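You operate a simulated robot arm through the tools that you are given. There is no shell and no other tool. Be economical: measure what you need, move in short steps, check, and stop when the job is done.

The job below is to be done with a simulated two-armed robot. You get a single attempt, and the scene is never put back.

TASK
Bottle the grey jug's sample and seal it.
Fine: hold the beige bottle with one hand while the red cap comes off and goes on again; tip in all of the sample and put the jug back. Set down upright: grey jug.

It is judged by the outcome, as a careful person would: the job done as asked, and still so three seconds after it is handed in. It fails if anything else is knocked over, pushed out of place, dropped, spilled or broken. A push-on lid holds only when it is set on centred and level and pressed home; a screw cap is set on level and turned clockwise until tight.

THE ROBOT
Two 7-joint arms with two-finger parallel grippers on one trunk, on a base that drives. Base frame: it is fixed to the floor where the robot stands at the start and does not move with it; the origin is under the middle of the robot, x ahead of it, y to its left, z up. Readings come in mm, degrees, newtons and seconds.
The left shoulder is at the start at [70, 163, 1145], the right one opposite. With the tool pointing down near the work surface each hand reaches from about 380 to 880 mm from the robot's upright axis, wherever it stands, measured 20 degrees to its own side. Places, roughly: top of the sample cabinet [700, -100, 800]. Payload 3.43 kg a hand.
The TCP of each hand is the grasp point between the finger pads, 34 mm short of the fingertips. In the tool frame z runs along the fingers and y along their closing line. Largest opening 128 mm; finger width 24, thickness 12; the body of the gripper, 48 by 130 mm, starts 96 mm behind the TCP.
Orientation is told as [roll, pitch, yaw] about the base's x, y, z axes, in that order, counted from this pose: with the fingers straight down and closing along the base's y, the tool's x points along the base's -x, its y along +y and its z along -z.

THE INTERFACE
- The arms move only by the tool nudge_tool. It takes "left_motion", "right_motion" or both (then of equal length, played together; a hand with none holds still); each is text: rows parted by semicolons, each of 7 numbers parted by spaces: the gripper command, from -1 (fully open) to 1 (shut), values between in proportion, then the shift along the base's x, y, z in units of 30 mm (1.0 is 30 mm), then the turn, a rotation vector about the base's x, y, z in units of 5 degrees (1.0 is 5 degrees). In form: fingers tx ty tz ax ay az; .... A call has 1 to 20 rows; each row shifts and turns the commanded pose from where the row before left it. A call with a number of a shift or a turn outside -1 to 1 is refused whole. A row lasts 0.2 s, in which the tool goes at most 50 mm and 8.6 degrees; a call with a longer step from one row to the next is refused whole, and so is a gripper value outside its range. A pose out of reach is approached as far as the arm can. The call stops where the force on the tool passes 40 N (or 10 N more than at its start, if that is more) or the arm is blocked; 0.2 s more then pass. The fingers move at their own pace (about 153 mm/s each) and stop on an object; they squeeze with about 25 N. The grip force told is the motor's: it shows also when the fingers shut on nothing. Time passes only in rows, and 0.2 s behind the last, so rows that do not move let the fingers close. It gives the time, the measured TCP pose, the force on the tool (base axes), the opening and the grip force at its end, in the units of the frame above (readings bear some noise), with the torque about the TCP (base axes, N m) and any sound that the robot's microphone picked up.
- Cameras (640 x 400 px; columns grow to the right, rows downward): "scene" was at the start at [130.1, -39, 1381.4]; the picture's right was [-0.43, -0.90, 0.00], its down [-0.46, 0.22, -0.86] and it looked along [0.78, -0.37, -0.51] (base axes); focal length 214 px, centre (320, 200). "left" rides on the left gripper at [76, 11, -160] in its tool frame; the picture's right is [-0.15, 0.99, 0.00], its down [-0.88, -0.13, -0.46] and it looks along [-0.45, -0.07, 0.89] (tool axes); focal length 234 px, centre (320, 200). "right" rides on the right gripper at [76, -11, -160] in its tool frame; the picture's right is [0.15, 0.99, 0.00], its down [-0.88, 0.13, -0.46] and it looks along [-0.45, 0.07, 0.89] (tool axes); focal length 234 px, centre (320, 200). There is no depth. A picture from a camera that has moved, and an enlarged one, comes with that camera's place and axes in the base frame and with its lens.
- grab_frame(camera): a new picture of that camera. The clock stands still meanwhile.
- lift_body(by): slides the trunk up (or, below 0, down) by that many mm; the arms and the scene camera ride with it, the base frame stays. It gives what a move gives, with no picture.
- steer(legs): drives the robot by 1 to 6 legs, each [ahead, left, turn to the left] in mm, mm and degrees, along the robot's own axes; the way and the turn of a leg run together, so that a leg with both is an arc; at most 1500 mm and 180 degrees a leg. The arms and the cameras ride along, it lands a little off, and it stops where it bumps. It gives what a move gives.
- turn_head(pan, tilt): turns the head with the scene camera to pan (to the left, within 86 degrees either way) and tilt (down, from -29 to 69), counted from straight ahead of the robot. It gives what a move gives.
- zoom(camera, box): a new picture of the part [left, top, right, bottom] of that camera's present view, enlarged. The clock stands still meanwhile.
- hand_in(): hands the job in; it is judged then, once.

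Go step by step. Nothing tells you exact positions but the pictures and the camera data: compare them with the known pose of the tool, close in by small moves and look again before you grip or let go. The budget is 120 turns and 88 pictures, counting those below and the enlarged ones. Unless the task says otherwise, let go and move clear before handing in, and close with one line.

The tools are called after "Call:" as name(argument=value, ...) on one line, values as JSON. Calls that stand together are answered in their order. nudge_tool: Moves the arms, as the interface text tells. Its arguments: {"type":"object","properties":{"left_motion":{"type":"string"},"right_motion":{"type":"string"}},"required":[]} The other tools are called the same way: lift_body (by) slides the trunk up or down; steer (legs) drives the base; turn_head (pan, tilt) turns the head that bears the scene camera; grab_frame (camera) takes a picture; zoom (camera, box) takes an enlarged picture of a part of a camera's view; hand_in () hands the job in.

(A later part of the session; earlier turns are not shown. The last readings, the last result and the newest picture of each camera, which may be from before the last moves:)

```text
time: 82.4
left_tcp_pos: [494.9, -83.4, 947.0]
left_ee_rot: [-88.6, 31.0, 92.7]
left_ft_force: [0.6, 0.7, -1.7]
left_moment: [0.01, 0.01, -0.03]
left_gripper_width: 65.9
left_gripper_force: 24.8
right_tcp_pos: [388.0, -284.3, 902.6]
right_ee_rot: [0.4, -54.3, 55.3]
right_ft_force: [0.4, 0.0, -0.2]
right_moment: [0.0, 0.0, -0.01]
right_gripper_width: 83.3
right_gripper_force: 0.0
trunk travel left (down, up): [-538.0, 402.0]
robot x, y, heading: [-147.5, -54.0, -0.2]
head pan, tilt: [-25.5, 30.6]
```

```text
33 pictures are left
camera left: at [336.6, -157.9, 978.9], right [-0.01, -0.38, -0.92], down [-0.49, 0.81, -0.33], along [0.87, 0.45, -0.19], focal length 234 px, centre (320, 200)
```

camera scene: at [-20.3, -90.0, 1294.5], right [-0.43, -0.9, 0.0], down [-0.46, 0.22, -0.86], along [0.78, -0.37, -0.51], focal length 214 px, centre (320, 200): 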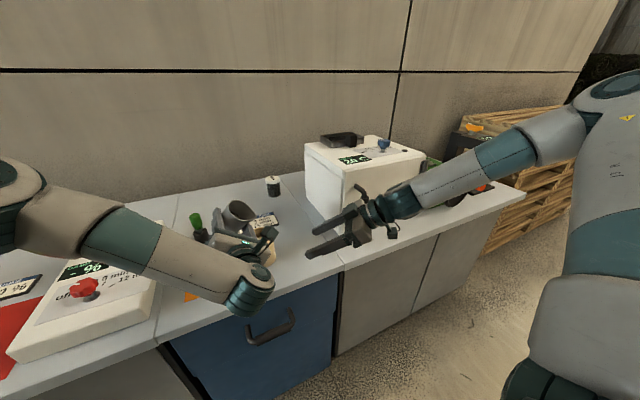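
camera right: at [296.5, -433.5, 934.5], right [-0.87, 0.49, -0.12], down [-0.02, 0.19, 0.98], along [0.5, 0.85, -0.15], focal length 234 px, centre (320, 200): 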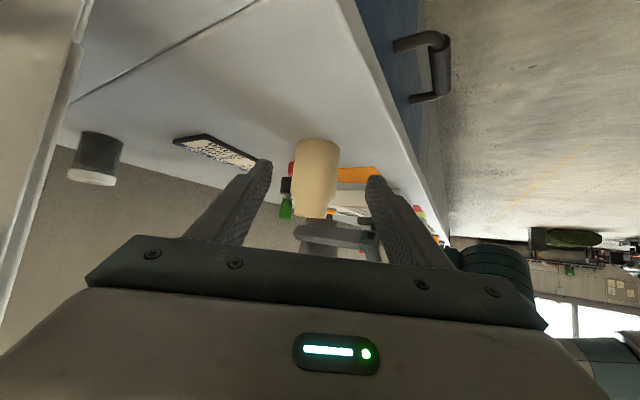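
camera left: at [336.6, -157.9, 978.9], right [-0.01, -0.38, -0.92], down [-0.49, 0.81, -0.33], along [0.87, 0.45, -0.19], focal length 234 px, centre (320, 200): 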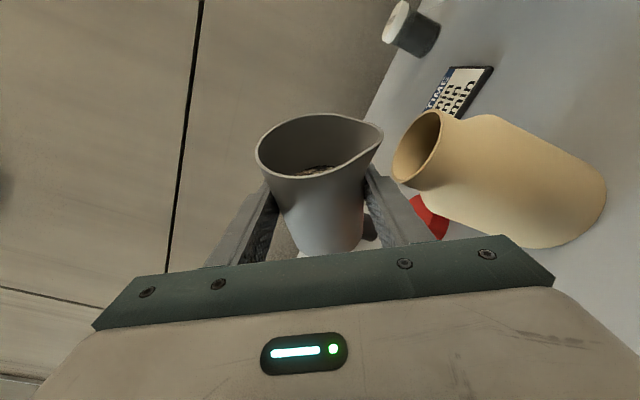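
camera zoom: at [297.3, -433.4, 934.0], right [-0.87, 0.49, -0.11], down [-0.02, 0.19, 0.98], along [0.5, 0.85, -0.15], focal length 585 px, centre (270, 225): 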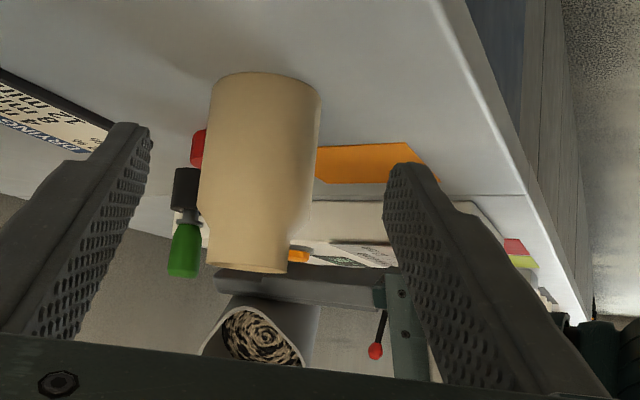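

The tip sits slightly +x of the mouth centre; I'll correct by 4 mm and roll on slowly to 75°.

Call:
nudge_tool(left_motion="1 -0.13 0.03 0.08 0.5 0 0;1 0 -0.03 0.05 0.5 0 0;1 0 -0.03 0.05 0.5 0 0;1 0 -0.03 0.05 0.5 0 0;1 0 -0.03 0.02 0.5 0 0;1 0 -0.03 0.02 0.5 0 0;1 0 0 0 0 0 0")

Call:
zoom(camera="right", box=[240, 110, 440, 270])

Call:
grab_frame(camera="left")

```text
time: 84.0
left_tcp_pos: [489.9, -87.2, 954.8]
left_ee_rot: [-89.2, 16.0, 92.4]
left_ft_force: [0.2, -0.5, -2.1]
left_moment: [0.03, -0.02, 0.02]
left_gripper_width: 65.5
left_gripper_force: 25.0
right_tcp_pos: [387.5, -284.8, 901.4]
right_ee_rot: [0.3, -54.2, 55.5]
right_ft_force: [-1.2, -0.3, -0.5]
right_moment: [0.0, -0.01, 0.02]
right_gripper_width: 83.2
right_gripper_force: 0.0
trunk travel left (down, up): [-538.0, 402.0]
robot x, y, heading: [-151.3, -48.8, -0.0]
head pan, tilt: [-25.5, 30.6]
```

```text
2.50 times, centred on (340, 190) of right
camera zoom: at [297.3, -433.4, 934.0], right [-0.87, 0.49, -0.11], down [-0.02, 0.19, 0.98], along [0.5, 0.85, -0.15], focal length 585 px, centre (270, 225)
```

zoom: 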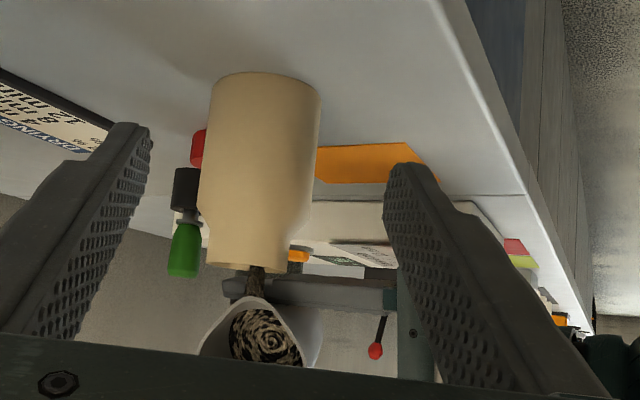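

```text
31 pictures are left
camera left: at [332.5, -167.5, 966.7], right [-0.01, -0.13, -0.99], down [-0.49, 0.86, -0.11], along [0.87, 0.49, -0.07], focal length 234 px, centre (320, 200)
```

left: 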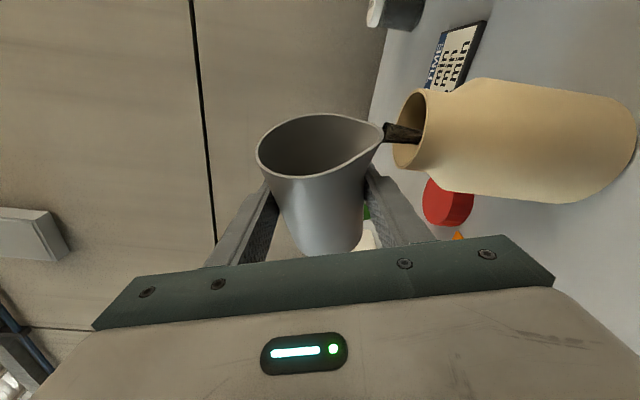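

The sample streams right into the centre of the mouth. I'll pause, then keep rolling slowly to 90°, keeping the tip in place.

Call:
nudge_tool(left_motion="1 0 0 0 0 0 0;1 0 0 0 0 0 0;1 0 0 0 0 0 0;1 0 0 0 0 0 0;1 0 0 0 0 0 0;1 0 -0.05 0.06 0.5 0 0;1 0 -0.06 0.05 0.5 0 0;1 0 -0.06 0.05 0.5 0 0;1 0 -0.06 0.05 0.5 0 0;1 0 -0.07 0.05 0.5 0 0;1 0 -0.07 0.05 0.5 0 0;1 0 0 0 0 0 0;1 0 0 0 0 0 0;1 0 0 0 0 0 0")

Call:
zoom(camera="right", box=[240, 110, 440, 270])

Call:
grab_frame(camera="left")

```text
time: 87.0
left_tcp_pos: [489.5, -97.1, 964.4]
left_ee_rot: [-89.9, 1.1, 92.3]
left_ft_force: [0.0, 0.3, -1.3]
left_moment: [0.0, 0.0, 0.02]
left_gripper_width: 65.8
left_gripper_force: 25.1
right_tcp_pos: [386.5, -283.0, 903.8]
right_ee_rot: [0.4, -54.2, 55.4]
right_ft_force: [0.4, 0.3, 0.2]
right_moment: [-0.06, 0.0, -0.03]
right_gripper_width: 83.2
right_gripper_force: 0.0
trunk travel left (down, up): [-538.0, 402.0]
robot x, y, heading: [-148.7, -50.1, -0.3]
head pan, tilt: [-25.5, 30.6]
```

```text
2.50 times, centred on (340, 190) of right
camera zoom: at [297.3, -433.4, 934.0], right [-0.87, 0.49, -0.11], down [-0.02, 0.19, 0.98], along [0.5, 0.85, -0.15], focal length 585 px, centre (270, 225)
```

zoom: 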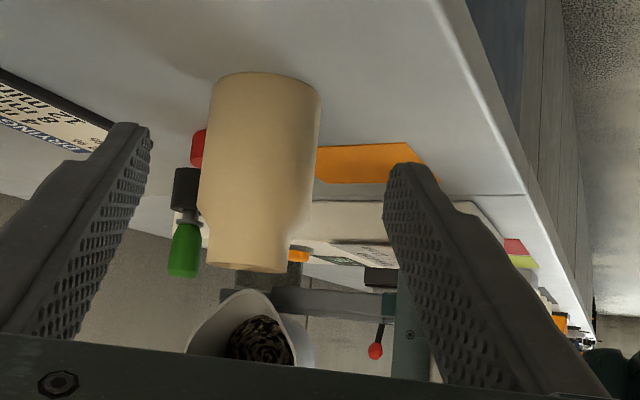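

```text
29 pictures are left
camera left: at [332.7, -179.2, 954.2], right [-0.01, 0.13, -0.99], down [-0.49, 0.86, 0.11], along [0.87, 0.49, 0.06], focal length 234 px, centre (320, 200)
```

left: 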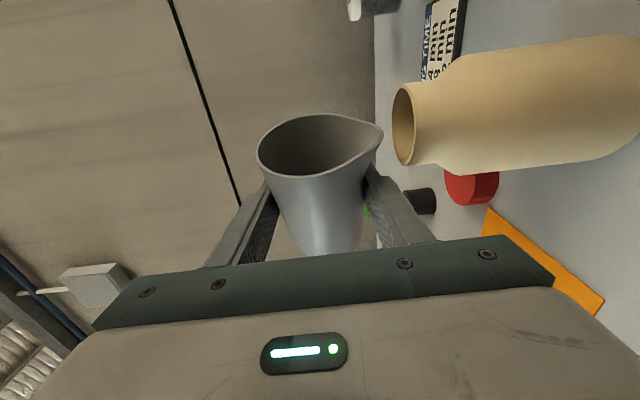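

About half is in. Continuing to roll to 110°.

Call:
nudge_tool(left_motion="1 0 -0.07 0.05 0.5 0 0;1 0 -0.07 0.05 0.5 0 0;1 0 -0.07 0.04 0.5 0 0;1 0 -0.07 0.04 0.5 0 0;1 0 0 0 0 0 0;1 0 0 0 0 0 0;1 0 -0.07 0.04 0.5 0 0;1 0 -0.07 0.03 0.5 0 0;1 0 -0.07 0.03 0.5 0 0;1 0 -0.07 0.03 0.5 0 0;1 0 0 0 0 0 0;1 0 0 0 0 0 0;1 0 0 0 0 0 0")

Call:
zoom(camera="right", box=[240, 110, 440, 270])

Call:
grab_frame(camera="left")

```text
time: 89.8
left_tcp_pos: [490.3, -114.8, 972.3]
left_ee_rot: [-90.7, -18.9, 92.4]
left_ft_force: [0.1, 0.0, -0.3]
left_moment: [-0.02, 0.0, 0.02]
left_gripper_width: 65.7
left_gripper_force: 24.5
right_tcp_pos: [386.5, -283.3, 903.3]
right_ee_rot: [0.4, -54.2, 55.3]
right_ft_force: [-0.2, -0.5, 0.8]
right_moment: [0.02, 0.02, -0.04]
right_gripper_width: 83.1
right_gripper_force: 0.0
trunk travel left (down, up): [-538.0, 402.0]
robot x, y, heading: [-149.6, -50.5, -0.1]
head pan, tilt: [-25.5, 30.6]
```

```text
2.50 times, centred on (340, 190) of right
camera zoom: at [297.3, -433.4, 934.0], right [-0.87, 0.49, -0.11], down [-0.02, 0.19, 0.98], along [0.5, 0.85, -0.15], focal length 585 px, centre (270, 225)
```

zoom: 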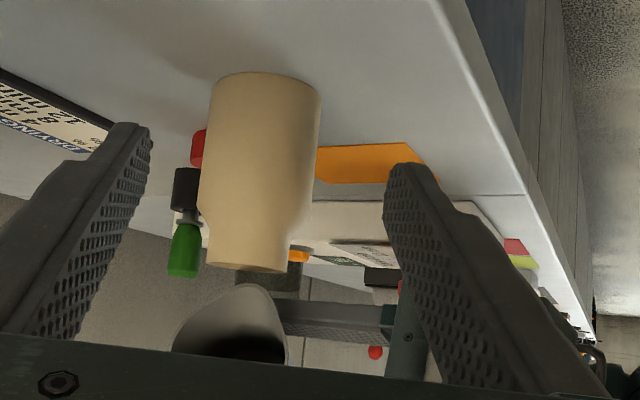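

```text
27 pictures are left
camera left: at [332.2, -187.4, 935.7], right [-0.01, 0.46, -0.89], down [-0.49, 0.77, 0.4], along [0.87, 0.44, 0.22], focal length 234 px, centre (320, 200)
```

left: 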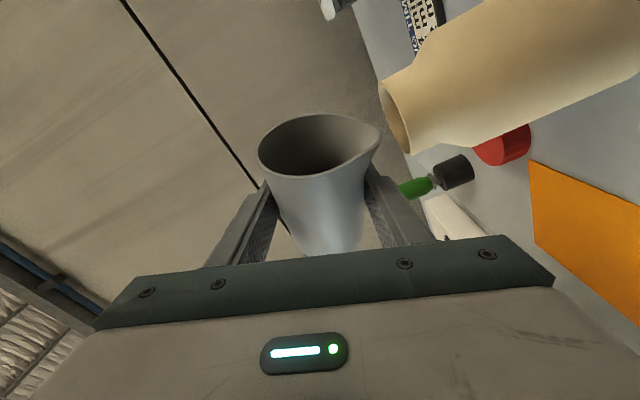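

It looks nearly empty. I'll roll on to 135° to make sure everything drains, then look inside.

Call:
nudge_tool(left_motion="1 0 -0.08 0.03 0.5 0 0;1 0 -0.08 0.03 0.5 0 0;1 0 -0.08 0.03 0.5 0 0;1 0 -0.08 0.03 0.5 0 0;1 0 -0.08 0.02 0.5 0 0;1 0 -0.08 0.02 0.5 0 0;1 0 -0.08 0.01 0.5 0 0;1 0 -0.08 0.01 0.5 0 0;1 0 -0.08 0 0.5 0 0;1 0 -0.08 0 0.5 0 0;1 0 0 0 0 0 0;1 0 0 0 0 0 0;1 0 0 0 0 0 0;1 0 0 0 0 0 0;1 0 0 0 0 0 0")

Call:
zoom(camera="right", box=[240, 110, 440, 270])

```text
time: 93.0
left_tcp_pos: [490.1, -138.6, 978.7]
left_ee_rot: [-92.1, -44.0, 93.0]
left_ft_force: [0.2, 0.2, -1.2]
left_moment: [-0.02, 0.0, -0.03]
left_gripper_width: 66.0
left_gripper_force: 25.1
right_tcp_pos: [385.1, -284.8, 903.0]
right_ee_rot: [0.5, -54.2, 55.5]
right_ft_force: [1.5, 0.2, -0.7]
right_moment: [-0.02, 0.02, 0.0]
right_gripper_width: 83.2
right_gripper_force: 0.1
trunk travel left (down, up): [-538.0, 402.0]
robot x, y, heading: [-148.3, -51.9, -0.2]
head pan, tilt: [-25.5, 30.6]
```

```text
2.50 times, centred on (340, 190) of right
camera zoom: at [297.3, -433.4, 934.0], right [-0.87, 0.49, -0.11], down [-0.02, 0.19, 0.98], along [0.5, 0.85, -0.15], focal length 585 px, centre (270, 225)
```

zoom: 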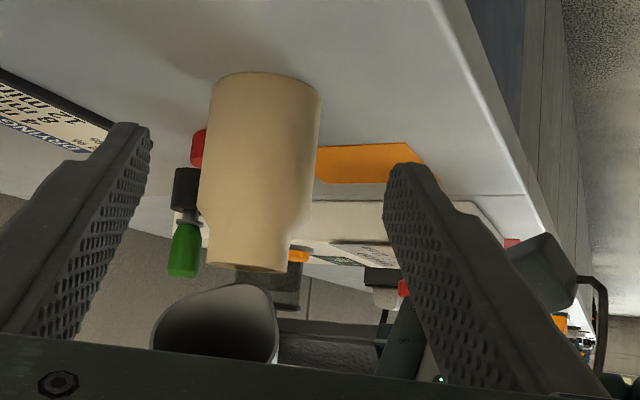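

The jug is empty. I'll lift away and roll it back upright.

Call:
nudge_tool(left_motion="1 0 0.05 0.3 -0.5 0 0;1 0 0.1 0.3 -1 0 0;1 0 0.1 0.2 -1 0 0;1 0 0.1 0 -1 0 0;1 0 0.1 0 -1 0 0;1 0 0.1 0 -1 0 0;1 0 0.1 0 -1 0 0;1 0 0.1 0 -1 0 0;1 0 0.1 0 -1 0 0;1 0 0.1 0 -1 0 0;1 0 0.1 0 -1 0 0;1 0 0.1 0 -1 0 0;1 0 0.1 0 -1 0 0;1 0 0.1 0 -1 0 0;1 0 0.1 0 -1 0 0;1 0 0.1 0 -1 0 0;1 0 0.1 0 -1 0 0;1 0 0.2 0 -1 0 0;1 0 0.2 0 -1 0 0;1 0 0.2 0 -1 0 0")

Call:
nudge_tool(left_motion="1 0 0.3 0 -1 0 0;1 0 0.3 0 -1 0 0;1 0 0.3 0 -1 0 0;1 0 0.3 0 -1 0 0;1 0 0.3 0 -1 0 0;1 0 0.3 0 -1 0 0;1 0 0.3 0 -1 0 0;1 0 0.2 0 -0.5 0 0;1 0 0 0 0 1 -0.2;1 0 0 0 0 1 -0.3;1 0 0 0 0 1 -0.4;1 0 0 0 0 1 -0.4")

Call:
grab_frame(camera="left")

```text
time: 97.2
left_tcp_pos: [488.7, -71.2, 1003.0]
left_ee_rot: [-87.0, 53.6, 93.9]
left_ft_force: [-0.2, 0.3, -2.2]
left_moment: [-0.05, 0.03, -0.02]
left_gripper_width: 66.1
left_gripper_force: 24.8
right_tcp_pos: [387.5, -283.8, 903.2]
right_ee_rot: [0.4, -54.2, 55.4]
right_ft_force: [0.6, -0.2, -0.1]
right_moment: [0.01, 0.02, 0.03]
right_gripper_width: 83.3
right_gripper_force: 0.0
trunk travel left (down, up): [-538.0, 402.0]
robot x, y, heading: [-151.1, -47.1, -0.1]
head pan, tilt: [-25.5, 30.6]
```

```text
time: 99.8
left_tcp_pos: [489.8, -1.2, 1002.7]
left_ee_rot: [5.4, 67.6, 179.0]
left_ft_force: [-0.7, 0.0, -1.7]
left_moment: [-0.01, 0.03, -0.03]
left_gripper_width: 65.7
left_gripper_force: 24.9
right_tcp_pos: [385.9, -283.1, 902.8]
right_ee_rot: [0.6, -54.2, 55.4]
right_ft_force: [-0.8, -0.3, 0.5]
right_moment: [0.01, 0.0, 0.02]
right_gripper_width: 82.9
right_gripper_force: 0.1
trunk travel left (down, up): [-538.0, 402.0]
robot x, y, heading: [-149.1, -48.9, -0.1]
head pan, tilt: [-25.5, 30.6]
```

```text
25 pictures are left
camera left: at [370.2, 5.7, 1133.5], right [-0.16, -0.98, -0.1], down [-0.74, 0.19, -0.65], along [0.65, -0.03, -0.76], focal length 234 px, centre (320, 200)
```

left: 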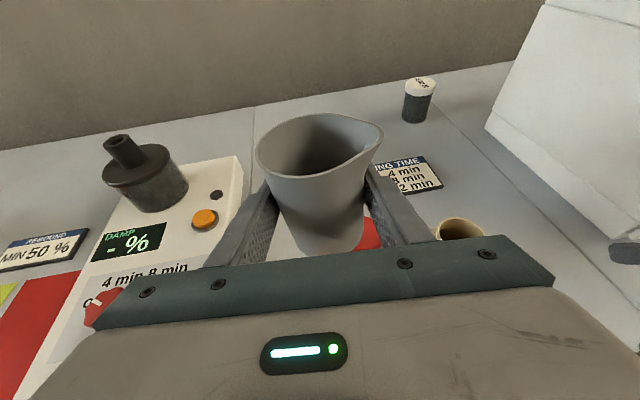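

The jug is upright and empty. I'll restore the exact grasp orientation and lower it over the mat at its original place.

Call:
nudge_tool(left_motion="1 -0.18 0.32 0 0.155 -0.23 0.63;1 -0.18 0.32 0 0.155 -0.23 0.63;1 0 0 -0.7 0 0 0;1 0 0 -0.9 0 0 0;1 0 0 -0.9 0 0 0;1 0 0 -0.9 0 0 0;1 0 0 -0.7 0 0 0;1 0 0 -0.4 0 0 0;1 0 0 0 0 0 0")

Call:
grab_frame(camera="left")

```text
time: 101.8
left_tcp_pos: [478.6, 18.3, 868.0]
left_ee_rot: [1.0, 70.0, -178.9]
left_ft_force: [0.3, -0.2, -2.5]
left_moment: [-0.04, 0.02, 0.0]
left_gripper_width: 65.8
left_gripper_force: 25.3
right_tcp_pos: [385.6, -284.0, 902.8]
right_ee_rot: [0.4, -54.2, 55.5]
right_ft_force: [0.0, -0.2, -0.7]
right_moment: [0.01, -0.04, -0.04]
right_gripper_width: 83.3
right_gripper_force: 0.0
trunk travel left (down, up): [-538.0, 402.0]
robot x, y, heading: [-150.6, -51.8, -0.3]
head pan, tilt: [-25.5, 30.6]
```

```text
24 pictures are left
camera left: at [354.7, 7.8, 993.6], right [-0.05, -0.99, -0.13], down [-0.73, 0.12, -0.67], along [0.68, 0.07, -0.73], focal length 234 px, centre (320, 200)
```

left: 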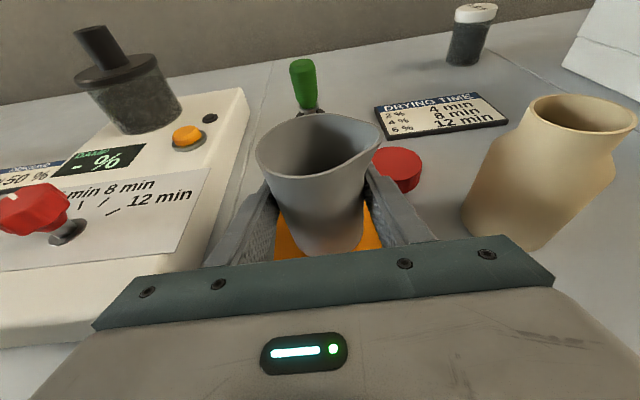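

Same pose as at the grasp. Lowering the last 19 mm gently.

Call:
nudge_tool(left_motion="1 0.02 -0.01 -0.3 0 0 0;1 0 0 -0.2 0 0 0;1 0 0 -0.1 0 0 0;1 0 0 -0.05 0 0 0;1 0 0 0 0 0 0")

Call:
nudge_tool(left_motion="1 0 0 -0.03 0 0 0;1 0 0 0 0 0 0")

```text
time: 103.0
left_tcp_pos: [480.8, 17.4, 850.2]
left_ee_rot: [1.0, 70.1, -178.8]
left_ft_force: [1.8, 0.7, 5.8]
left_moment: [0.26, -0.11, -0.06]
left_gripper_width: 66.0
left_gripper_force: 25.0
right_tcp_pos: [386.4, -283.7, 904.1]
right_ee_rot: [0.4, -54.2, 55.5]
right_ft_force: [0.0, 0.6, 0.2]
right_moment: [-0.02, -0.03, -0.02]
right_gripper_width: 83.3
right_gripper_force: 0.0
trunk travel left (down, up): [-538.0, 402.0]
robot x, y, heading: [-148.2, -50.1, -0.1]
head pan, tilt: [-25.5, 30.6]
```

```text
time: 103.6
left_tcp_pos: [479.2, 16.5, 848.8]
left_ee_rot: [1.0, 70.1, -178.9]
left_ft_force: [0.5, -0.3, 9.9]
left_moment: [0.3, -0.19, 0.05]
left_gripper_width: 65.9
left_gripper_force: 25.0
right_tcp_pos: [385.1, -284.1, 902.7]
right_ee_rot: [0.5, -54.2, 55.5]
right_ft_force: [0.5, -0.2, 0.0]
right_moment: [-0.04, 0.01, -0.04]
right_gripper_width: 83.1
right_gripper_force: 0.1
trunk travel left (down, up): [-538.0, 402.0]
robot x, y, heading: [-149.5, -48.3, -0.4]
head pan, tilt: [-25.5, 30.6]
```

The jug rests on the mat. Opening and backing out, then up.

Call:
nudge_tool(left_motion="0.3 0 0 0 0 0 0;0 0 0 0 0 0 0;-0.4 0 0 0 0 0 0;-0.8 0 0 0 0 0 0;-1 0 0 0 0 0 0;-1 0 0 0 0 0 0;-1 -0.5 0 0 0 0 0;-1 -0.7 0 0.05 0 0 0;-1 -0.7 0 0.1 0 0 0;-1 -0.6 0 0.2 0 0 0;-1 0 0 0.7 0 0 0;-1 0 0 0.9 0 0 0;-1 0 0 0.9 0 0 0;-1 0 0 0.9 0 0 0;-1 0 0 0.6 0 0 0")

Call:
grab_frame(camera="left")

Call:
grab_frame(camera="right")

```text
time: 106.8
left_tcp_pos: [403.4, 17.1, 978.5]
left_ee_rot: [0.9, 69.9, -178.9]
left_ft_force: [0.1, -0.1, -0.6]
left_moment: [-0.01, 0.0, 0.0]
left_gripper_width: 128.0
left_gripper_force: 0.0
right_tcp_pos: [386.8, -283.8, 903.2]
right_ee_rot: [0.4, -54.2, 55.5]
right_ft_force: [0.2, -1.3, -0.3]
right_moment: [-0.03, -0.01, 0.0]
right_gripper_width: 83.0
right_gripper_force: 0.0
trunk travel left (down, up): [-538.0, 402.0]
robot x, y, heading: [-151.0, -48.7, -0.1]
head pan, tilt: [-25.5, 30.6]
```

```text
23 pictures are left
camera left: at [279.0, 7.0, 1103.8], right [-0.05, -0.99, -0.13], down [-0.73, 0.12, -0.67], along [0.68, 0.07, -0.73], focal length 234 px, centre (320, 200)
```

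left: 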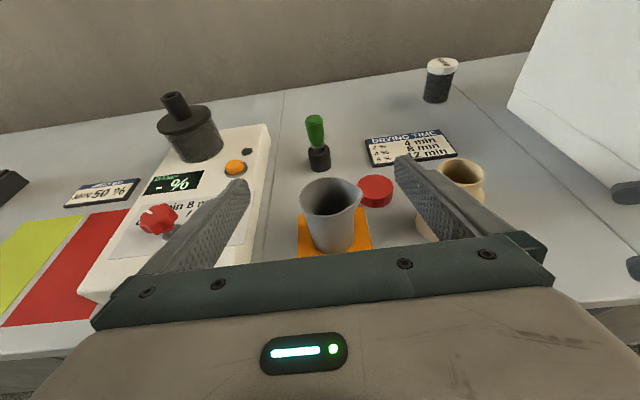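

```text
22 pictures are left
camera right: at [297.0, -433.4, 934.1], right [-0.87, 0.49, -0.11], down [-0.02, 0.19, 0.98], along [0.5, 0.85, -0.15], focal length 234 px, centre (320, 200)
```

right: 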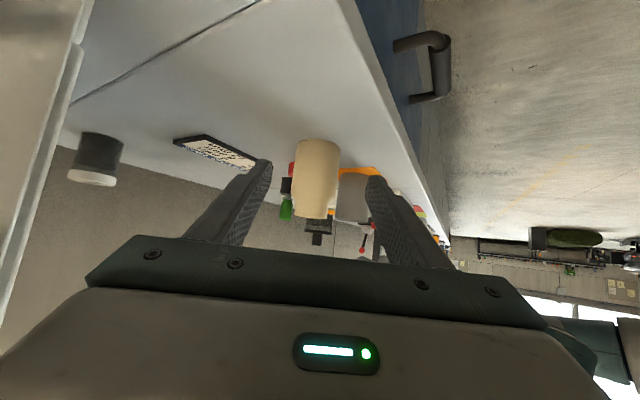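

The jug is back upright on its mat. Now the right hand returns to the bottle by the same path while the left hand pitches back to vertical.

Call:
nudge_tool(left_motion="-1 0.1 0 0.1 0 1 0;-1 0.1 0 0.1 0 1 0;-1 0.1 0 0.1 0 1 0;-1 0.1 0 0.1 0 1 0;-1 0.1 0 0.1 0 1 0;-1 0.1 0 0.1 0 1 0;-1 0.1 0 0.1 0 1 0;-1 0.1 0 0.1 0 1 0;-0.19 0.1 0 0.1 0 1 0;-0.19 0.1 0 0.1 0 1 0;-0.19 0.1 0 0.1 0 1 0;-0.19 0.1 0 0.1 0 1 0;-0.19 0.1 0 0.1 0 1 0;-0.19 0.1 0 0.1 0 1 0", right_motion="-0.6 0.39 0.6 -0.3 0 0 0;-0.6 0.39 0.6 -0.3 0 0 0;-0.6 0.39 0.6 -0.3 0 0 0;-0.6 0.39 0.6 -0.3 0 0 0;-0.6 0.39 0.56 -0.2 0 0 0;-0.6 0.39 0.56 -0.2 0 0 0;-0.6 0.2 0.28 -0.1 0 0 0;-0.6 0.2 0.28 -0.1 0 0 0;-0.6 0.2 0.28 -0.1 0 0 0;-0.6 0.16 0.25 -0.1 0 0 0;-0.6 0 0 0 0 0 0;-0.6 0 0 0 0 0 0;-0.6 0 0 0 0 0 0;-0.6 0 0 0 0 0 0")

Call:
grab_frame(camera="right")

Call:
grab_frame(camera="left")

```text
time: 109.8
left_tcp_pos: [446.8, 16.6, 1020.7]
left_ee_rot: [-0.1, -0.1, -179.7]
left_ft_force: [0.4, 0.7, -0.2]
left_moment: [-0.01, 0.01, 0.04]
left_gripper_width: 76.2
left_gripper_force: 0.0
right_tcp_pos: [478.8, -146.5, 845.5]
right_ee_rot: [0.5, -53.9, 55.4]
right_ft_force: [-0.8, -0.1, 0.0]
right_moment: [0.04, -0.02, 0.0]
right_gripper_width: 102.4
right_gripper_force: 0.0
trunk travel left (down, up): [-538.0, 402.0]
robot x, y, heading: [-146.8, -47.2, -0.0]
head pan, tilt: [-25.5, 30.6]
```

```text
21 pictures are left
camera right: at [390.0, -295.0, 876.6], right [-0.87, 0.49, -0.11], down [-0.02, 0.19, 0.98], along [0.5, 0.85, -0.16], focal length 234 px, centre (320, 200)
```

right: 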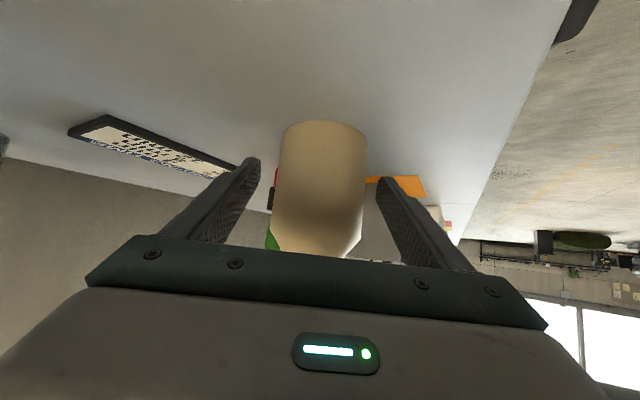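

```text
20 pictures are left
camera left: at [521.7, 6.6, 1179.1], right [-0.14, -0.99, 0.0], down [-0.88, 0.12, 0.46], along [-0.45, 0.07, -0.89], focal length 234 px, centre (320, 200)
```

left: 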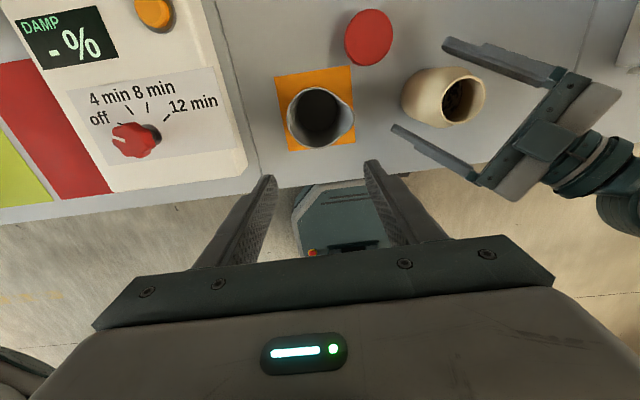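

The sample is in the bottle and the jug is empty. I'll close the right hand on the bottle while the left goes above the cap at yaw 200°.

Call:
nudge_tool(left_motion="-0.19 0.64 -0.445 0 0 0 1;-0.19 0.64 -0.445 -0.1 0 0 1;-0.19 0.64 -0.445 -0.3 0 0 1;-0.19 0.64 -0.445 -0.4 0 0 1;-0.19 0.64 -0.445 -0.6 0 0 0;-0.19 0.65 -0.445 -0.6 0 0 0;-0.19 0 0 0 0 0 0", right_motion="-0.4 0 0 0 0 0 0;-0.2 0 0 0 0 0 0;0 0 0 0 0 0 0;0.3 0 0 0 0 0 0;1 0 0 0 0 0 0;1 0 0 0 0 0 0;1 0 0 0 0 0 0")

Call:
grab_frame(camera="left")

```text
time: 111.4
left_tcp_pos: [562.8, -63.0, 958.9]
left_ee_rot: [-0.2, 0.0, -159.6]
left_ft_force: [0.5, -0.2, -0.2]
left_moment: [0.0, -0.03, 0.0]
left_gripper_width: 76.4
left_gripper_force: 0.1
right_tcp_pos: [479.0, -145.7, 845.3]
right_ee_rot: [0.4, -53.8, 55.5]
right_ft_force: [0.4, 0.7, -0.1]
right_moment: [-0.02, 0.01, 0.0]
right_gripper_width: 66.1
right_gripper_force: 25.0
trunk travel left (down, up): [-538.0, 402.0]
robot x, y, heading: [-150.8, -51.5, -0.2]
head pan, tilt: [-25.5, 30.6]
```

```text
19 pictures are left
camera left: at [636.9, -45.4, 1118.8], right [0.21, -0.98, 0.0], down [-0.87, -0.19, 0.46], along [-0.45, -0.09, -0.89], focal length 234 px, centre (320, 200)
```

left: 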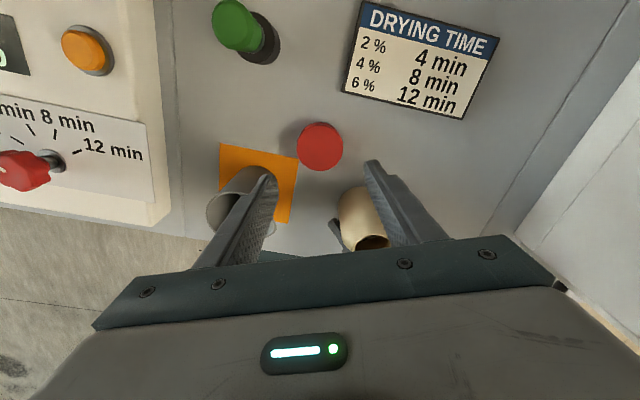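

Over the cap in the same pose. Descending and gripping it.

Call:
nudge_tool(left_motion="-0.19 0 0 -0.9 0 0 0;-0.19 0 0 -0.9 0 0 0;-0.19 0 0 -0.9 0 0 0;-0.19 0 0 -0.8 0 0 0;-0.19 0 0 -0.4 0 0 0;-0.19 0 0 -0.2 0 0 0;0.1 0 0 0 0 0 0;0.5 0 0 0 0 0 0;1 0 0 0 0 0 0;1 0 0 0 0 0 0")

Call:
zoom(camera="scene", box=[190, 190, 290, 270])

```text
time: 113.6
left_tcp_pos: [562.3, -62.7, 836.7]
left_ee_rot: [-0.1, 0.0, -159.6]
left_ft_force: [0.9, 0.8, 0.7]
left_moment: [0.01, -0.03, 0.01]
left_gripper_width: 58.3
left_gripper_force: 25.3
right_tcp_pos: [478.3, -145.9, 844.7]
right_ee_rot: [0.6, -54.0, 55.4]
right_ft_force: [1.2, 0.3, -0.4]
right_moment: [0.02, -0.01, 0.02]
right_gripper_width: 66.1
right_gripper_force: 24.4
trunk travel left (down, up): [-538.0, 402.0]
robot x, y, heading: [-147.9, -49.4, -0.3]
head pan, tilt: [-25.5, 30.6]
```

```text
5.00 times, centred on (240, 230) of scene
camera zoom: at [-19.3, -89.9, 1294.4], right [-0.43, -0.9, 0.0], down [-0.46, 0.22, -0.86], along [0.78, -0.37, -0.51], focal length 1072 px, centre (720, 50)
```

zoom: 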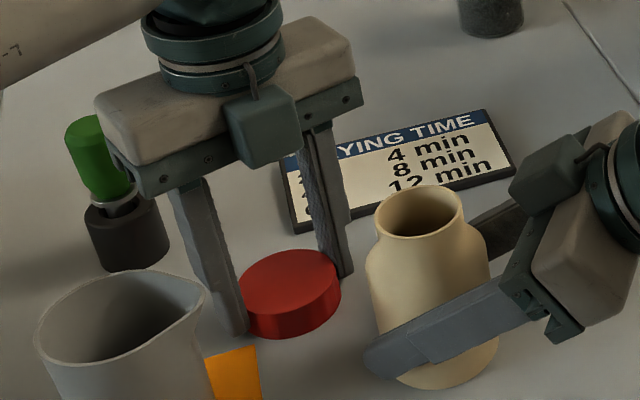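

Cap gripped (58 mm). Lifting it and moving back above the bottle at the release position [481.6,-142.7].

Call:
nudge_tool(left_motion="1 0 0 0.4 0 0 0;1 0 0 0.9 0 0 0;1 0 0 0.9 0 0 0;1 0 0 0.9 0 0 0;1 0 0 0.9 0 0 0;1 0 0 0.9 0 0 0;1 -0.6 -0.6 0 0 0 0;1 -0.6 -0.6 0 0 0 0;1 -0.6 -0.6 0 0 0 0;1 -0.6 -0.6 0 0 0 0;1 -0.29 -0.27 -0.4 0 0 0;1 0 0 -0.4 0 0 0;1 0 0 -0.3 0 0 0;1 0 0 0 0 0 0")

Call:
zoom(camera="scene", box=[220, 160, 320, 270])

Call:
zoom(camera="left", box=[220, 80, 420, 240])

```text
time: 116.6
left_tcp_pos: [480.7, -141.9, 950.9]
left_ee_rot: [-0.1, 0.1, -159.6]
left_ft_force: [0.3, 0.5, -0.5]
left_moment: [-0.01, 0.01, -0.01]
left_gripper_width: 58.3
left_gripper_force: 25.8
right_tcp_pos: [479.1, -145.4, 846.1]
right_ee_rot: [0.5, -54.1, 55.4]
right_ft_force: [-0.1, -0.7, 0.6]
right_moment: [-0.01, 0.02, 0.03]
right_gripper_width: 66.3
right_gripper_force: 24.9
trunk travel left (down, up): [-538.0, 402.0]
robot x, y, heading: [-149.9, -52.4, -0.4]
head pan, tilt: [-25.5, 30.6]
```

```text
3.64 times, centred on (270, 215) of scene
camera zoom: at [-19.3, -90.0, 1294.4], right [-0.43, -0.9, 0.0], down [-0.46, 0.22, -0.86], along [0.78, -0.37, -0.51], focal length 780 px, centre (502, 146)
```

zoom: 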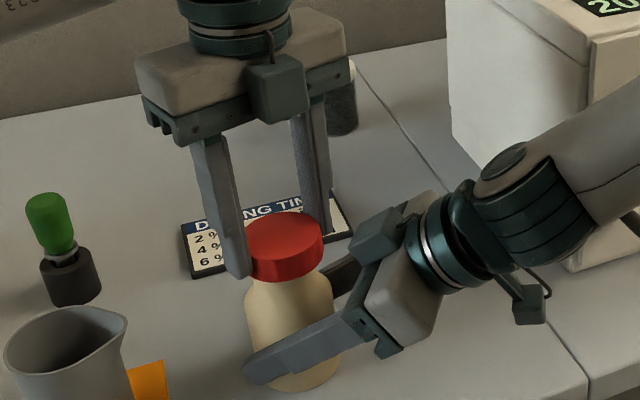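

```text
2.50 times, centred on (320, 160) of left
camera zoom: at [555.7, -126.7, 1109.8], right [0.21, -0.98, 0.0], down [-0.87, -0.19, 0.46], along [-0.45, -0.09, -0.89], focal length 585 px, centre (320, 300)
```

zoom: 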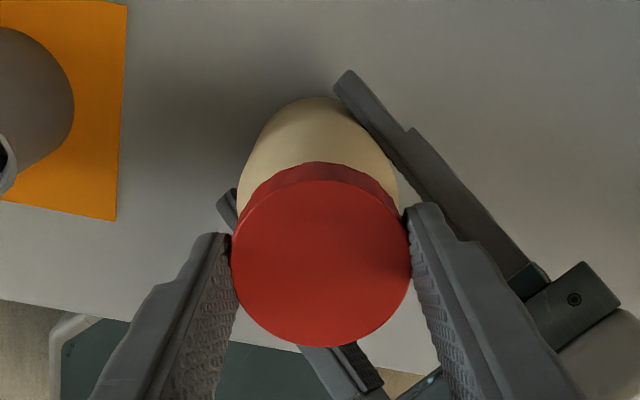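

Well aligned above the bottle. Descending gently to the thread height.

Call:
nudge_tool(left_motion="1 0.03 -0.03 -0.4 0 0 0;1 0 0 -0.3 0 0 0;1 0 0 -0.1 0 0 0;1 0 0 0 0 0 0")

Call:
nudge_tool(left_motion="1 0 0 -0.05 0 0 0;1 0 0 0 0 0 0")

```text
time: 117.6
left_tcp_pos: [483.1, -142.9, 928.8]
left_ee_rot: [-0.1, 0.1, -159.5]
left_ft_force: [0.4, 14.0, 19.3]
left_moment: [0.47, 0.08, -0.04]
left_gripper_width: 58.1
left_gripper_force: 24.8
right_tcp_pos: [478.2, -145.8, 844.4]
right_ee_rot: [0.4, -53.9, 55.4]
right_ft_force: [4.1, -14.3, -5.8]
right_moment: [0.25, -0.25, 0.14]
right_gripper_width: 66.2
right_gripper_force: 24.0
trunk travel left (down, up): [-538.0, 402.0]
robot x, y, heading: [-148.0, -53.6, 0.1]
head pan, tilt: [-25.5, 30.6]
```

```text
time: 118.2
left_tcp_pos: [481.7, -142.5, 926.6]
left_ee_rot: [-0.1, 0.0, -159.6]
left_ft_force: [-2.4, 19.1, 30.5]
left_moment: [0.64, 0.14, -0.06]
left_gripper_width: 58.5
left_gripper_force: 25.4
right_tcp_pos: [477.9, -146.9, 844.7]
right_ee_rot: [0.5, -53.9, 55.4]
right_ft_force: [9.5, -19.7, -11.3]
right_moment: [0.44, 0.01, 0.06]
right_gripper_width: 66.3
right_gripper_force: 24.7
trunk travel left (down, up): [-538.0, 402.0]
robot x, y, heading: [-145.5, -50.9, -0.3]
head pan, tilt: [-25.5, 30.6]
```

It touches with a sideways push of 19 N in +y, so it is about 3 mm off. I'll back up, shift +3 mm in y and retry.

Call:
nudge_tool(left_motion="1 0 0 0.2 0 0 0;1 0 0.1 0 0 0 0;1 0 0 0 0 0 0")

Call:
nudge_tool(left_motion="1 0 0 -0.1 0 0 0;1 0 0 -0.05 0 0 0;1 0 0 0 0 0 0")

```text
time: 119.0
left_tcp_pos: [481.7, -141.1, 931.3]
left_ee_rot: [-0.1, -0.1, -159.7]
left_ft_force: [-1.1, 6.9, -7.7]
left_moment: [0.36, 0.0, 0.02]
left_gripper_width: 58.7
left_gripper_force: 24.6
right_tcp_pos: [478.4, -144.1, 846.9]
right_ee_rot: [0.4, -54.1, 55.8]
right_ft_force: [1.5, -7.2, 7.0]
right_moment: [0.24, 0.12, 0.0]
right_gripper_width: 66.5
right_gripper_force: 25.0
trunk travel left (down, up): [-538.0, 402.0]
robot x, y, heading: [-147.2, -49.6, -0.3]
head pan, tilt: [-25.5, 30.6]
```

```text
time: 119.8
left_tcp_pos: [481.5, -141.0, 927.3]
left_ee_rot: [0.0, 0.1, -159.8]
left_ft_force: [-3.8, -3.5, 5.0]
left_moment: [-0.1, 0.22, 0.03]
left_gripper_width: 58.3
left_gripper_force: 25.2
right_tcp_pos: [478.9, -144.2, 845.1]
right_ee_rot: [0.4, -54.1, 55.5]
right_ft_force: [5.5, 3.3, 0.1]
right_moment: [-0.33, 0.05, 0.05]
right_gripper_width: 66.1
right_gripper_force: 24.9
trunk travel left (down, up): [-538.0, 402.0]
robot x, y, heading: [-151.0, -50.3, -0.2]
head pan, tilt: [-25.5, 30.6]
```

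Now nearly free of side load and resting on the neck. I'll press lightly and start turning clockwise.

Call:
nudge_tool(left_motion="1 0 0 -0.03 0 0 -1;1 0 0 -0.01 0 0 -1;1 0 0 -0.01 0 0 -1;1 0 0 -0.01 0 0 -1;1 0 0 -0.01 0 0 -1;1 0 0 -0.01 0 0 -1;1 0 0 0 0 0 0")

Call:
zoom(camera="scene", box=[230, 190, 310, 270])

```text
time: 121.4
left_tcp_pos: [481.3, -141.6, 926.0]
left_ee_rot: [0.0, 0.1, 170.3]
left_ft_force: [-4.4, -15.6, 28.2]
left_moment: [-0.66, 0.2, 0.0]
left_gripper_width: 58.3
left_gripper_force: 25.3
right_tcp_pos: [476.7, -144.2, 845.6]
right_ee_rot: [0.4, -54.0, 55.5]
right_ft_force: [9.0, 15.9, -10.7]
right_moment: [-0.28, -0.06, -0.07]
right_gripper_width: 66.6
right_gripper_force: 25.0
trunk travel left (down, up): [-538.0, 402.0]
robot x, y, heading: [-147.7, -47.7, -0.3]
head pan, tilt: [-25.5, 30.6]
```

```text
5.00 times, centred on (270, 230) of scene
camera zoom: at [-20.7, -89.8, 1294.6], right [-0.43, -0.9, 0.0], down [-0.46, 0.22, -0.86], along [0.78, -0.37, -0.51], focal length 1072 px, centre (570, 50)
```

zoom: 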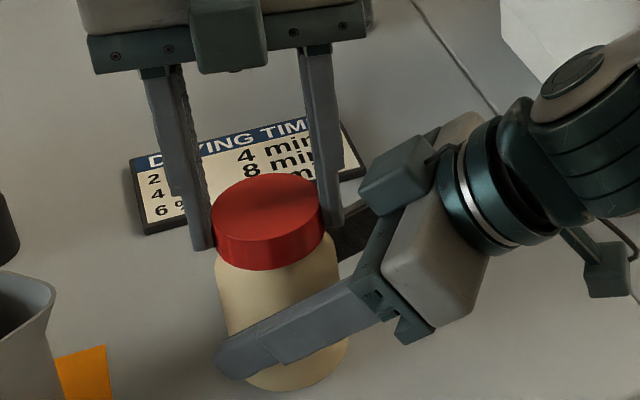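

The vertical load rose to 28 N; I'll ease it and the side load slightly and keep turning clockwise to see whether the thread draws the cap down.

Call:
nudge_tool(left_motion="1 -0.02 -0.07 0.02 0 0 0;1 0 0 0 0 0 -1;1 0 0 0 0 0 -1;1 0 0 0 0 0 -1;1 0 0 0 0 0 -1;1 0 0 0 0 0 -1;1 0 0 0 0 0 -1;1 0 0 0 0 0 0")

```text
time: 123.2
left_tcp_pos: [481.2, -142.6, 925.6]
left_ee_rot: [-0.3, 0.0, 140.4]
left_ft_force: [2.4, -2.8, 14.2]
left_moment: [-0.14, -0.08, -0.02]
left_gripper_width: 58.3
left_gripper_force: 25.3
right_tcp_pos: [477.3, -145.6, 844.8]
right_ee_rot: [0.4, -54.0, 55.5]
right_ft_force: [-5.1, 3.1, -4.6]
right_moment: [0.04, -0.06, 0.13]
right_gripper_width: 66.4
right_gripper_force: 24.7
trunk travel left (down, up): [-538.0, 402.0]
robot x, y, heading: [-148.0, -52.2, -0.2]
head pan, tilt: [-25.5, 30.6]
```

Side loads are gone and the vertical load is falling. Continuing clockwise.

Call:
nudge_tool(left_motion="1 0 0 0 0 0 -1;1 0 0 0 0 0 -1;1 0 0 0 0 0 -1;1 0 0 0 0 0 -1;1 0 0 0 0 0 -1;1 0 0 0 0 0 -1;1 0 0 0 0 0 -1;1 0 0 0 0 0 -1;1 0 0 0 0 0 -1;1 0 0 0 0 0 -1;1 0 0 0 0 0 0")

```text
time: 125.6
left_tcp_pos: [480.6, -143.3, 925.7]
left_ee_rot: [-0.1, 0.0, 90.3]
left_ft_force: [-2.7, -2.3, 1.6]
left_moment: [-0.09, 0.12, -0.03]
left_gripper_width: 58.4
left_gripper_force: 25.7
right_tcp_pos: [478.4, -145.6, 845.4]
right_ee_rot: [0.4, -54.0, 55.5]
right_ft_force: [1.5, 4.0, 1.2]
right_moment: [-0.02, 0.07, 0.06]
right_gripper_width: 66.3
right_gripper_force: 24.8
trunk travel left (down, up): [-538.0, 402.0]
robot x, y, heading: [-151.4, -50.6, -0.3]
head pan, tilt: [-25.5, 30.6]
```

The thread is engaged and drawing the cap down. I'll keep turning while following it down slightly.

Call:
nudge_tool(left_motion="1 0 0 -0.003 0 0 -1;1 0 0 -0.003 0 0 -1;1 0 0 -0.003 0 0 -1;1 0 0 -0.003 0 0 -1;1 0 0 -0.003 0 0 -1;1 0 0 -0.003 0 0 -1;1 0 0 -0.003 0 0 -1;1 0 0 -0.003 0 0 -1;1 0 0 -0.003 0 0 -1;1 0 0 -0.003 0 0 -1;1 0 0 -0.003 0 0 -1;1 0 0 -0.003 0 0 -1;1 0 0 0 0 0 0")

```text
time: 128.4
left_tcp_pos: [480.8, -143.1, 923.8]
left_ee_rot: [-0.1, 0.0, 30.3]
left_ft_force: [-20.3, 4.6, 7.7]
left_moment: [0.26, 0.67, 0.0]
left_gripper_width: 58.3
left_gripper_force: 25.2
right_tcp_pos: [478.2, -145.7, 844.7]
right_ee_rot: [0.3, -54.0, 55.4]
right_ft_force: [20.4, -2.2, -0.6]
right_moment: [0.16, 0.57, 0.0]
right_gripper_width: 66.6
right_gripper_force: 24.7
trunk travel left (down, up): [-538.0, 402.0]
robot x, y, heading: [-149.2, -49.9, -0.3]
head pan, tilt: [-25.5, 30.6]
```

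Relieving the side load and turning on.

Call:
nudge_tool(left_motion="1 -0.11 0.02 0 0 0 0;1 0 0 -0.002 0 0 -1;1 0 0 -0.002 0 0 -1;1 0 0 -0.002 0 0 -1;1 0 0 -0.002 0 0 -1;1 0 0 -0.002 0 0 -1;1 0 0 -0.002 0 0 -1;1 0 0 -0.002 0 0 -1;1 0 0 -0.002 0 0 -1;1 0 0 -0.002 0 0 -1;1 0 0 -0.002 0 0 -1;1 0 0 0 0 0 0")

```text
time: 131.0
left_tcp_pos: [479.2, -141.8, 923.8]
left_ee_rot: [0.0, -0.1, -19.5]
left_ft_force: [12.3, 12.9, 7.8]
left_moment: [0.42, -0.38, 0.19]
left_gripper_width: 58.1
left_gripper_force: 25.0
right_tcp_pos: [476.6, -145.5, 845.1]
right_ee_rot: [0.4, -53.8, 55.5]
right_ft_force: [-11.7, -11.1, 4.1]
right_moment: [0.33, -0.39, -0.22]
right_gripper_width: 66.3
right_gripper_force: 24.8
trunk travel left (down, up): [-538.0, 402.0]
robot x, y, heading: [-146.7, -51.4, -0.1]
head pan, tilt: [-25.5, 30.6]
```

A turning resistance of 0.19 N·m appears; it's tightening. I'll relieve the side load and turn on.

Call:
nudge_tool(left_motion="1 0.06 0.06 0 0 0 0;1 0 0 0 0 0 -1;1 0 0 0 0 0 -1;1 0 0 0 0 0 -1;1 0 0 0 0 0 -1;1 0 0 0 0 0 0")

```text
time: 132.4
left_tcp_pos: [480.7, -139.8, 923.1]
left_ee_rot: [-0.1, 0.1, -39.7]
left_ft_force: [-0.2, 5.1, 2.7]
left_moment: [0.07, -0.01, 0.52]
left_gripper_width: 58.2
left_gripper_force: 25.1
right_tcp_pos: [479.7, -145.4, 844.6]
right_ee_rot: [0.2, -53.9, 55.4]
right_ft_force: [2.4, -5.0, 2.1]
right_moment: [0.14, 0.01, -0.49]
right_gripper_width: 67.0
right_gripper_force: 24.7
trunk travel left (down, up): [-538.0, 402.0]
robot x, y, heading: [-147.6, -49.7, -0.5]
head pan, tilt: [-25.5, 30.6]
```

Torque is rising (0.52 N·m), so the cap is getting tight. A few more degrees.

Call:
nudge_tool(left_motion="1 0 -0.03 0 0 0 -0.8;1 0 0 0 0 0 -0.8;1 0 0 0 0 0 -0.8;1 0 0 0 0 0 0")

Call:
zoom(camera="scene", box=[230, 190, 310, 270])

```text
time: 133.4
left_tcp_pos: [479.7, -141.0, 924.0]
left_ee_rot: [-0.1, 0.0, -51.6]
left_ft_force: [-4.3, 13.8, 4.3]
left_moment: [0.44, 0.06, 0.38]
left_gripper_width: 58.1
left_gripper_force: 24.8
right_tcp_pos: [479.0, -145.4, 845.0]
right_ee_rot: [0.4, -54.0, 55.4]
right_ft_force: [6.5, -14.4, 0.4]
right_moment: [0.51, 0.18, -0.32]
right_gripper_width: 66.5
right_gripper_force: 24.5
trunk travel left (down, up): [-538.0, 402.0]
robot x, y, heading: [-153.2, -50.2, -0.1]
head pan, tilt: [-25.5, 30.6]
```

```text
5.00 times, centred on (270, 230) of scene
camera zoom: at [-19.7, -89.8, 1294.4], right [-0.43, -0.9, 0.0], down [-0.46, 0.22, -0.86], along [0.78, -0.37, -0.51], focal length 1072 px, centre (570, 50)
```

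zoom: 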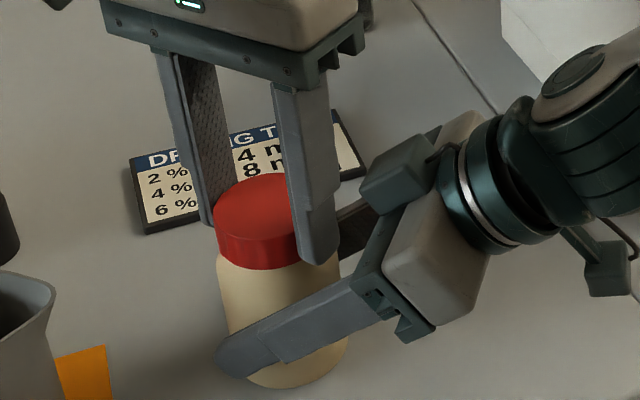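

Total turn is about 250°, matching the unscrewing. To be sure it is tight I'll regrip and test with one more clockwise turn.

Call:
nudge_tool(left_motion="0.3 0 0 0 0 0 0;-0.19 0 0 0 0 0 0;-0.19 0 0 0 0 0 0;-0.19 0 0 0 0 0 1;-0.19 0 0 0 0 0 1;-0.19 0 0 0 0 0 1;-0.19 0 0 0 0 0 1;-0.19 0 0 0 0 0 1;-0.19 0 0 0 0 0 1;-0.19 0 0 0 0 0 1;-0.19 0 0 0 0 0 1;-0.19 0 0 0 0 0 1;-0.19 0 0 0 0 0 1;0.2 0 0 0 0 0 0;1 0 0 0 0 0 0;1 0 0 0 0 0 0;1 0 0 0 0 0 0")

Call:
nudge_tool(left_motion="1 0 0 0 0 0 -0.8;1 0 0 0 0 0 -0.8;1 0 0 0 0 0 -0.8;1 0 0 0 0 0 0")

```text
time: 137.0
left_tcp_pos: [479.2, -141.9, 923.0]
left_ee_rot: [-0.1, 0.0, -1.6]
left_ft_force: [-2.0, -5.0, -0.1]
left_moment: [-0.1, 0.07, -0.01]
left_gripper_width: 61.5
left_gripper_force: 25.3
right_tcp_pos: [478.6, -144.0, 844.0]
right_ee_rot: [0.6, -54.1, 55.4]
right_ft_force: [1.0, 5.2, -0.6]
right_moment: [-0.32, 0.04, -0.02]
right_gripper_width: 66.6
right_gripper_force: 24.9
trunk travel left (down, up): [-538.0, 402.0]
robot x, y, heading: [-151.0, -51.3, -0.2]
head pan, tilt: [-25.5, 30.6]
```

```text
time: 138.0
left_tcp_pos: [481.7, -141.7, 922.4]
left_ee_rot: [-0.1, 0.0, -13.6]
left_ft_force: [4.3, -2.8, -2.5]
left_moment: [0.23, -0.02, 0.59]
left_gripper_width: 61.5
left_gripper_force: 25.2
right_tcp_pos: [477.7, -144.3, 845.5]
right_ee_rot: [0.6, -54.0, 55.3]
right_ft_force: [-5.4, 2.9, 1.0]
right_moment: [-0.46, -0.35, -0.58]
right_gripper_width: 67.1
right_gripper_force: 25.1
trunk travel left (down, up): [-538.0, 402.0]
robot x, y, heading: [-150.0, -46.3, -0.2]
head pan, tilt: [-25.5, 30.6]
```

Resistance comes at once (0.59 N·m in 12°). One more push to confirm it's fully tight.

Call:
nudge_tool(left_motion="1 0 0 0 0 0 -0.8;1 0 0 0 0 0 -0.8;1 0 0 0 0 0 -0.8;1 0 0 0 0 0 0")

Call:
zoom(camera="right", box=[220, 90, 420, 270])

```text
time: 139.0
left_tcp_pos: [479.5, -142.2, 923.2]
left_ee_rot: [0.0, 0.1, -25.7]
left_ft_force: [2.1, -6.1, -0.9]
left_moment: [-0.1, -0.13, 0.43]
left_gripper_width: 61.5
left_gripper_force: 25.6
right_tcp_pos: [478.8, -145.4, 846.2]
right_ee_rot: [0.5, -54.0, 55.4]
right_ft_force: [-1.7, 6.0, 0.2]
right_moment: [-0.28, -0.02, -0.42]
right_gripper_width: 66.3
right_gripper_force: 24.8
trunk travel left (down, up): [-538.0, 402.0]
robot x, y, heading: [-149.7, -50.0, -0.1]
head pan, tilt: [-25.5, 30.6]
```

```text
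2.22 times, centred on (320, 180) of right
camera zoom: at [389.9, -294.9, 876.7], right [-0.87, 0.48, -0.11], down [-0.02, 0.19, 0.98], along [0.5, 0.85, -0.16], focal length 520 px, centre (320, 244)
```

zoom: 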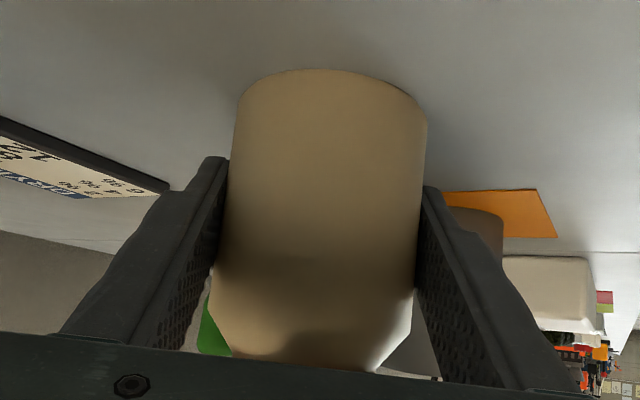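

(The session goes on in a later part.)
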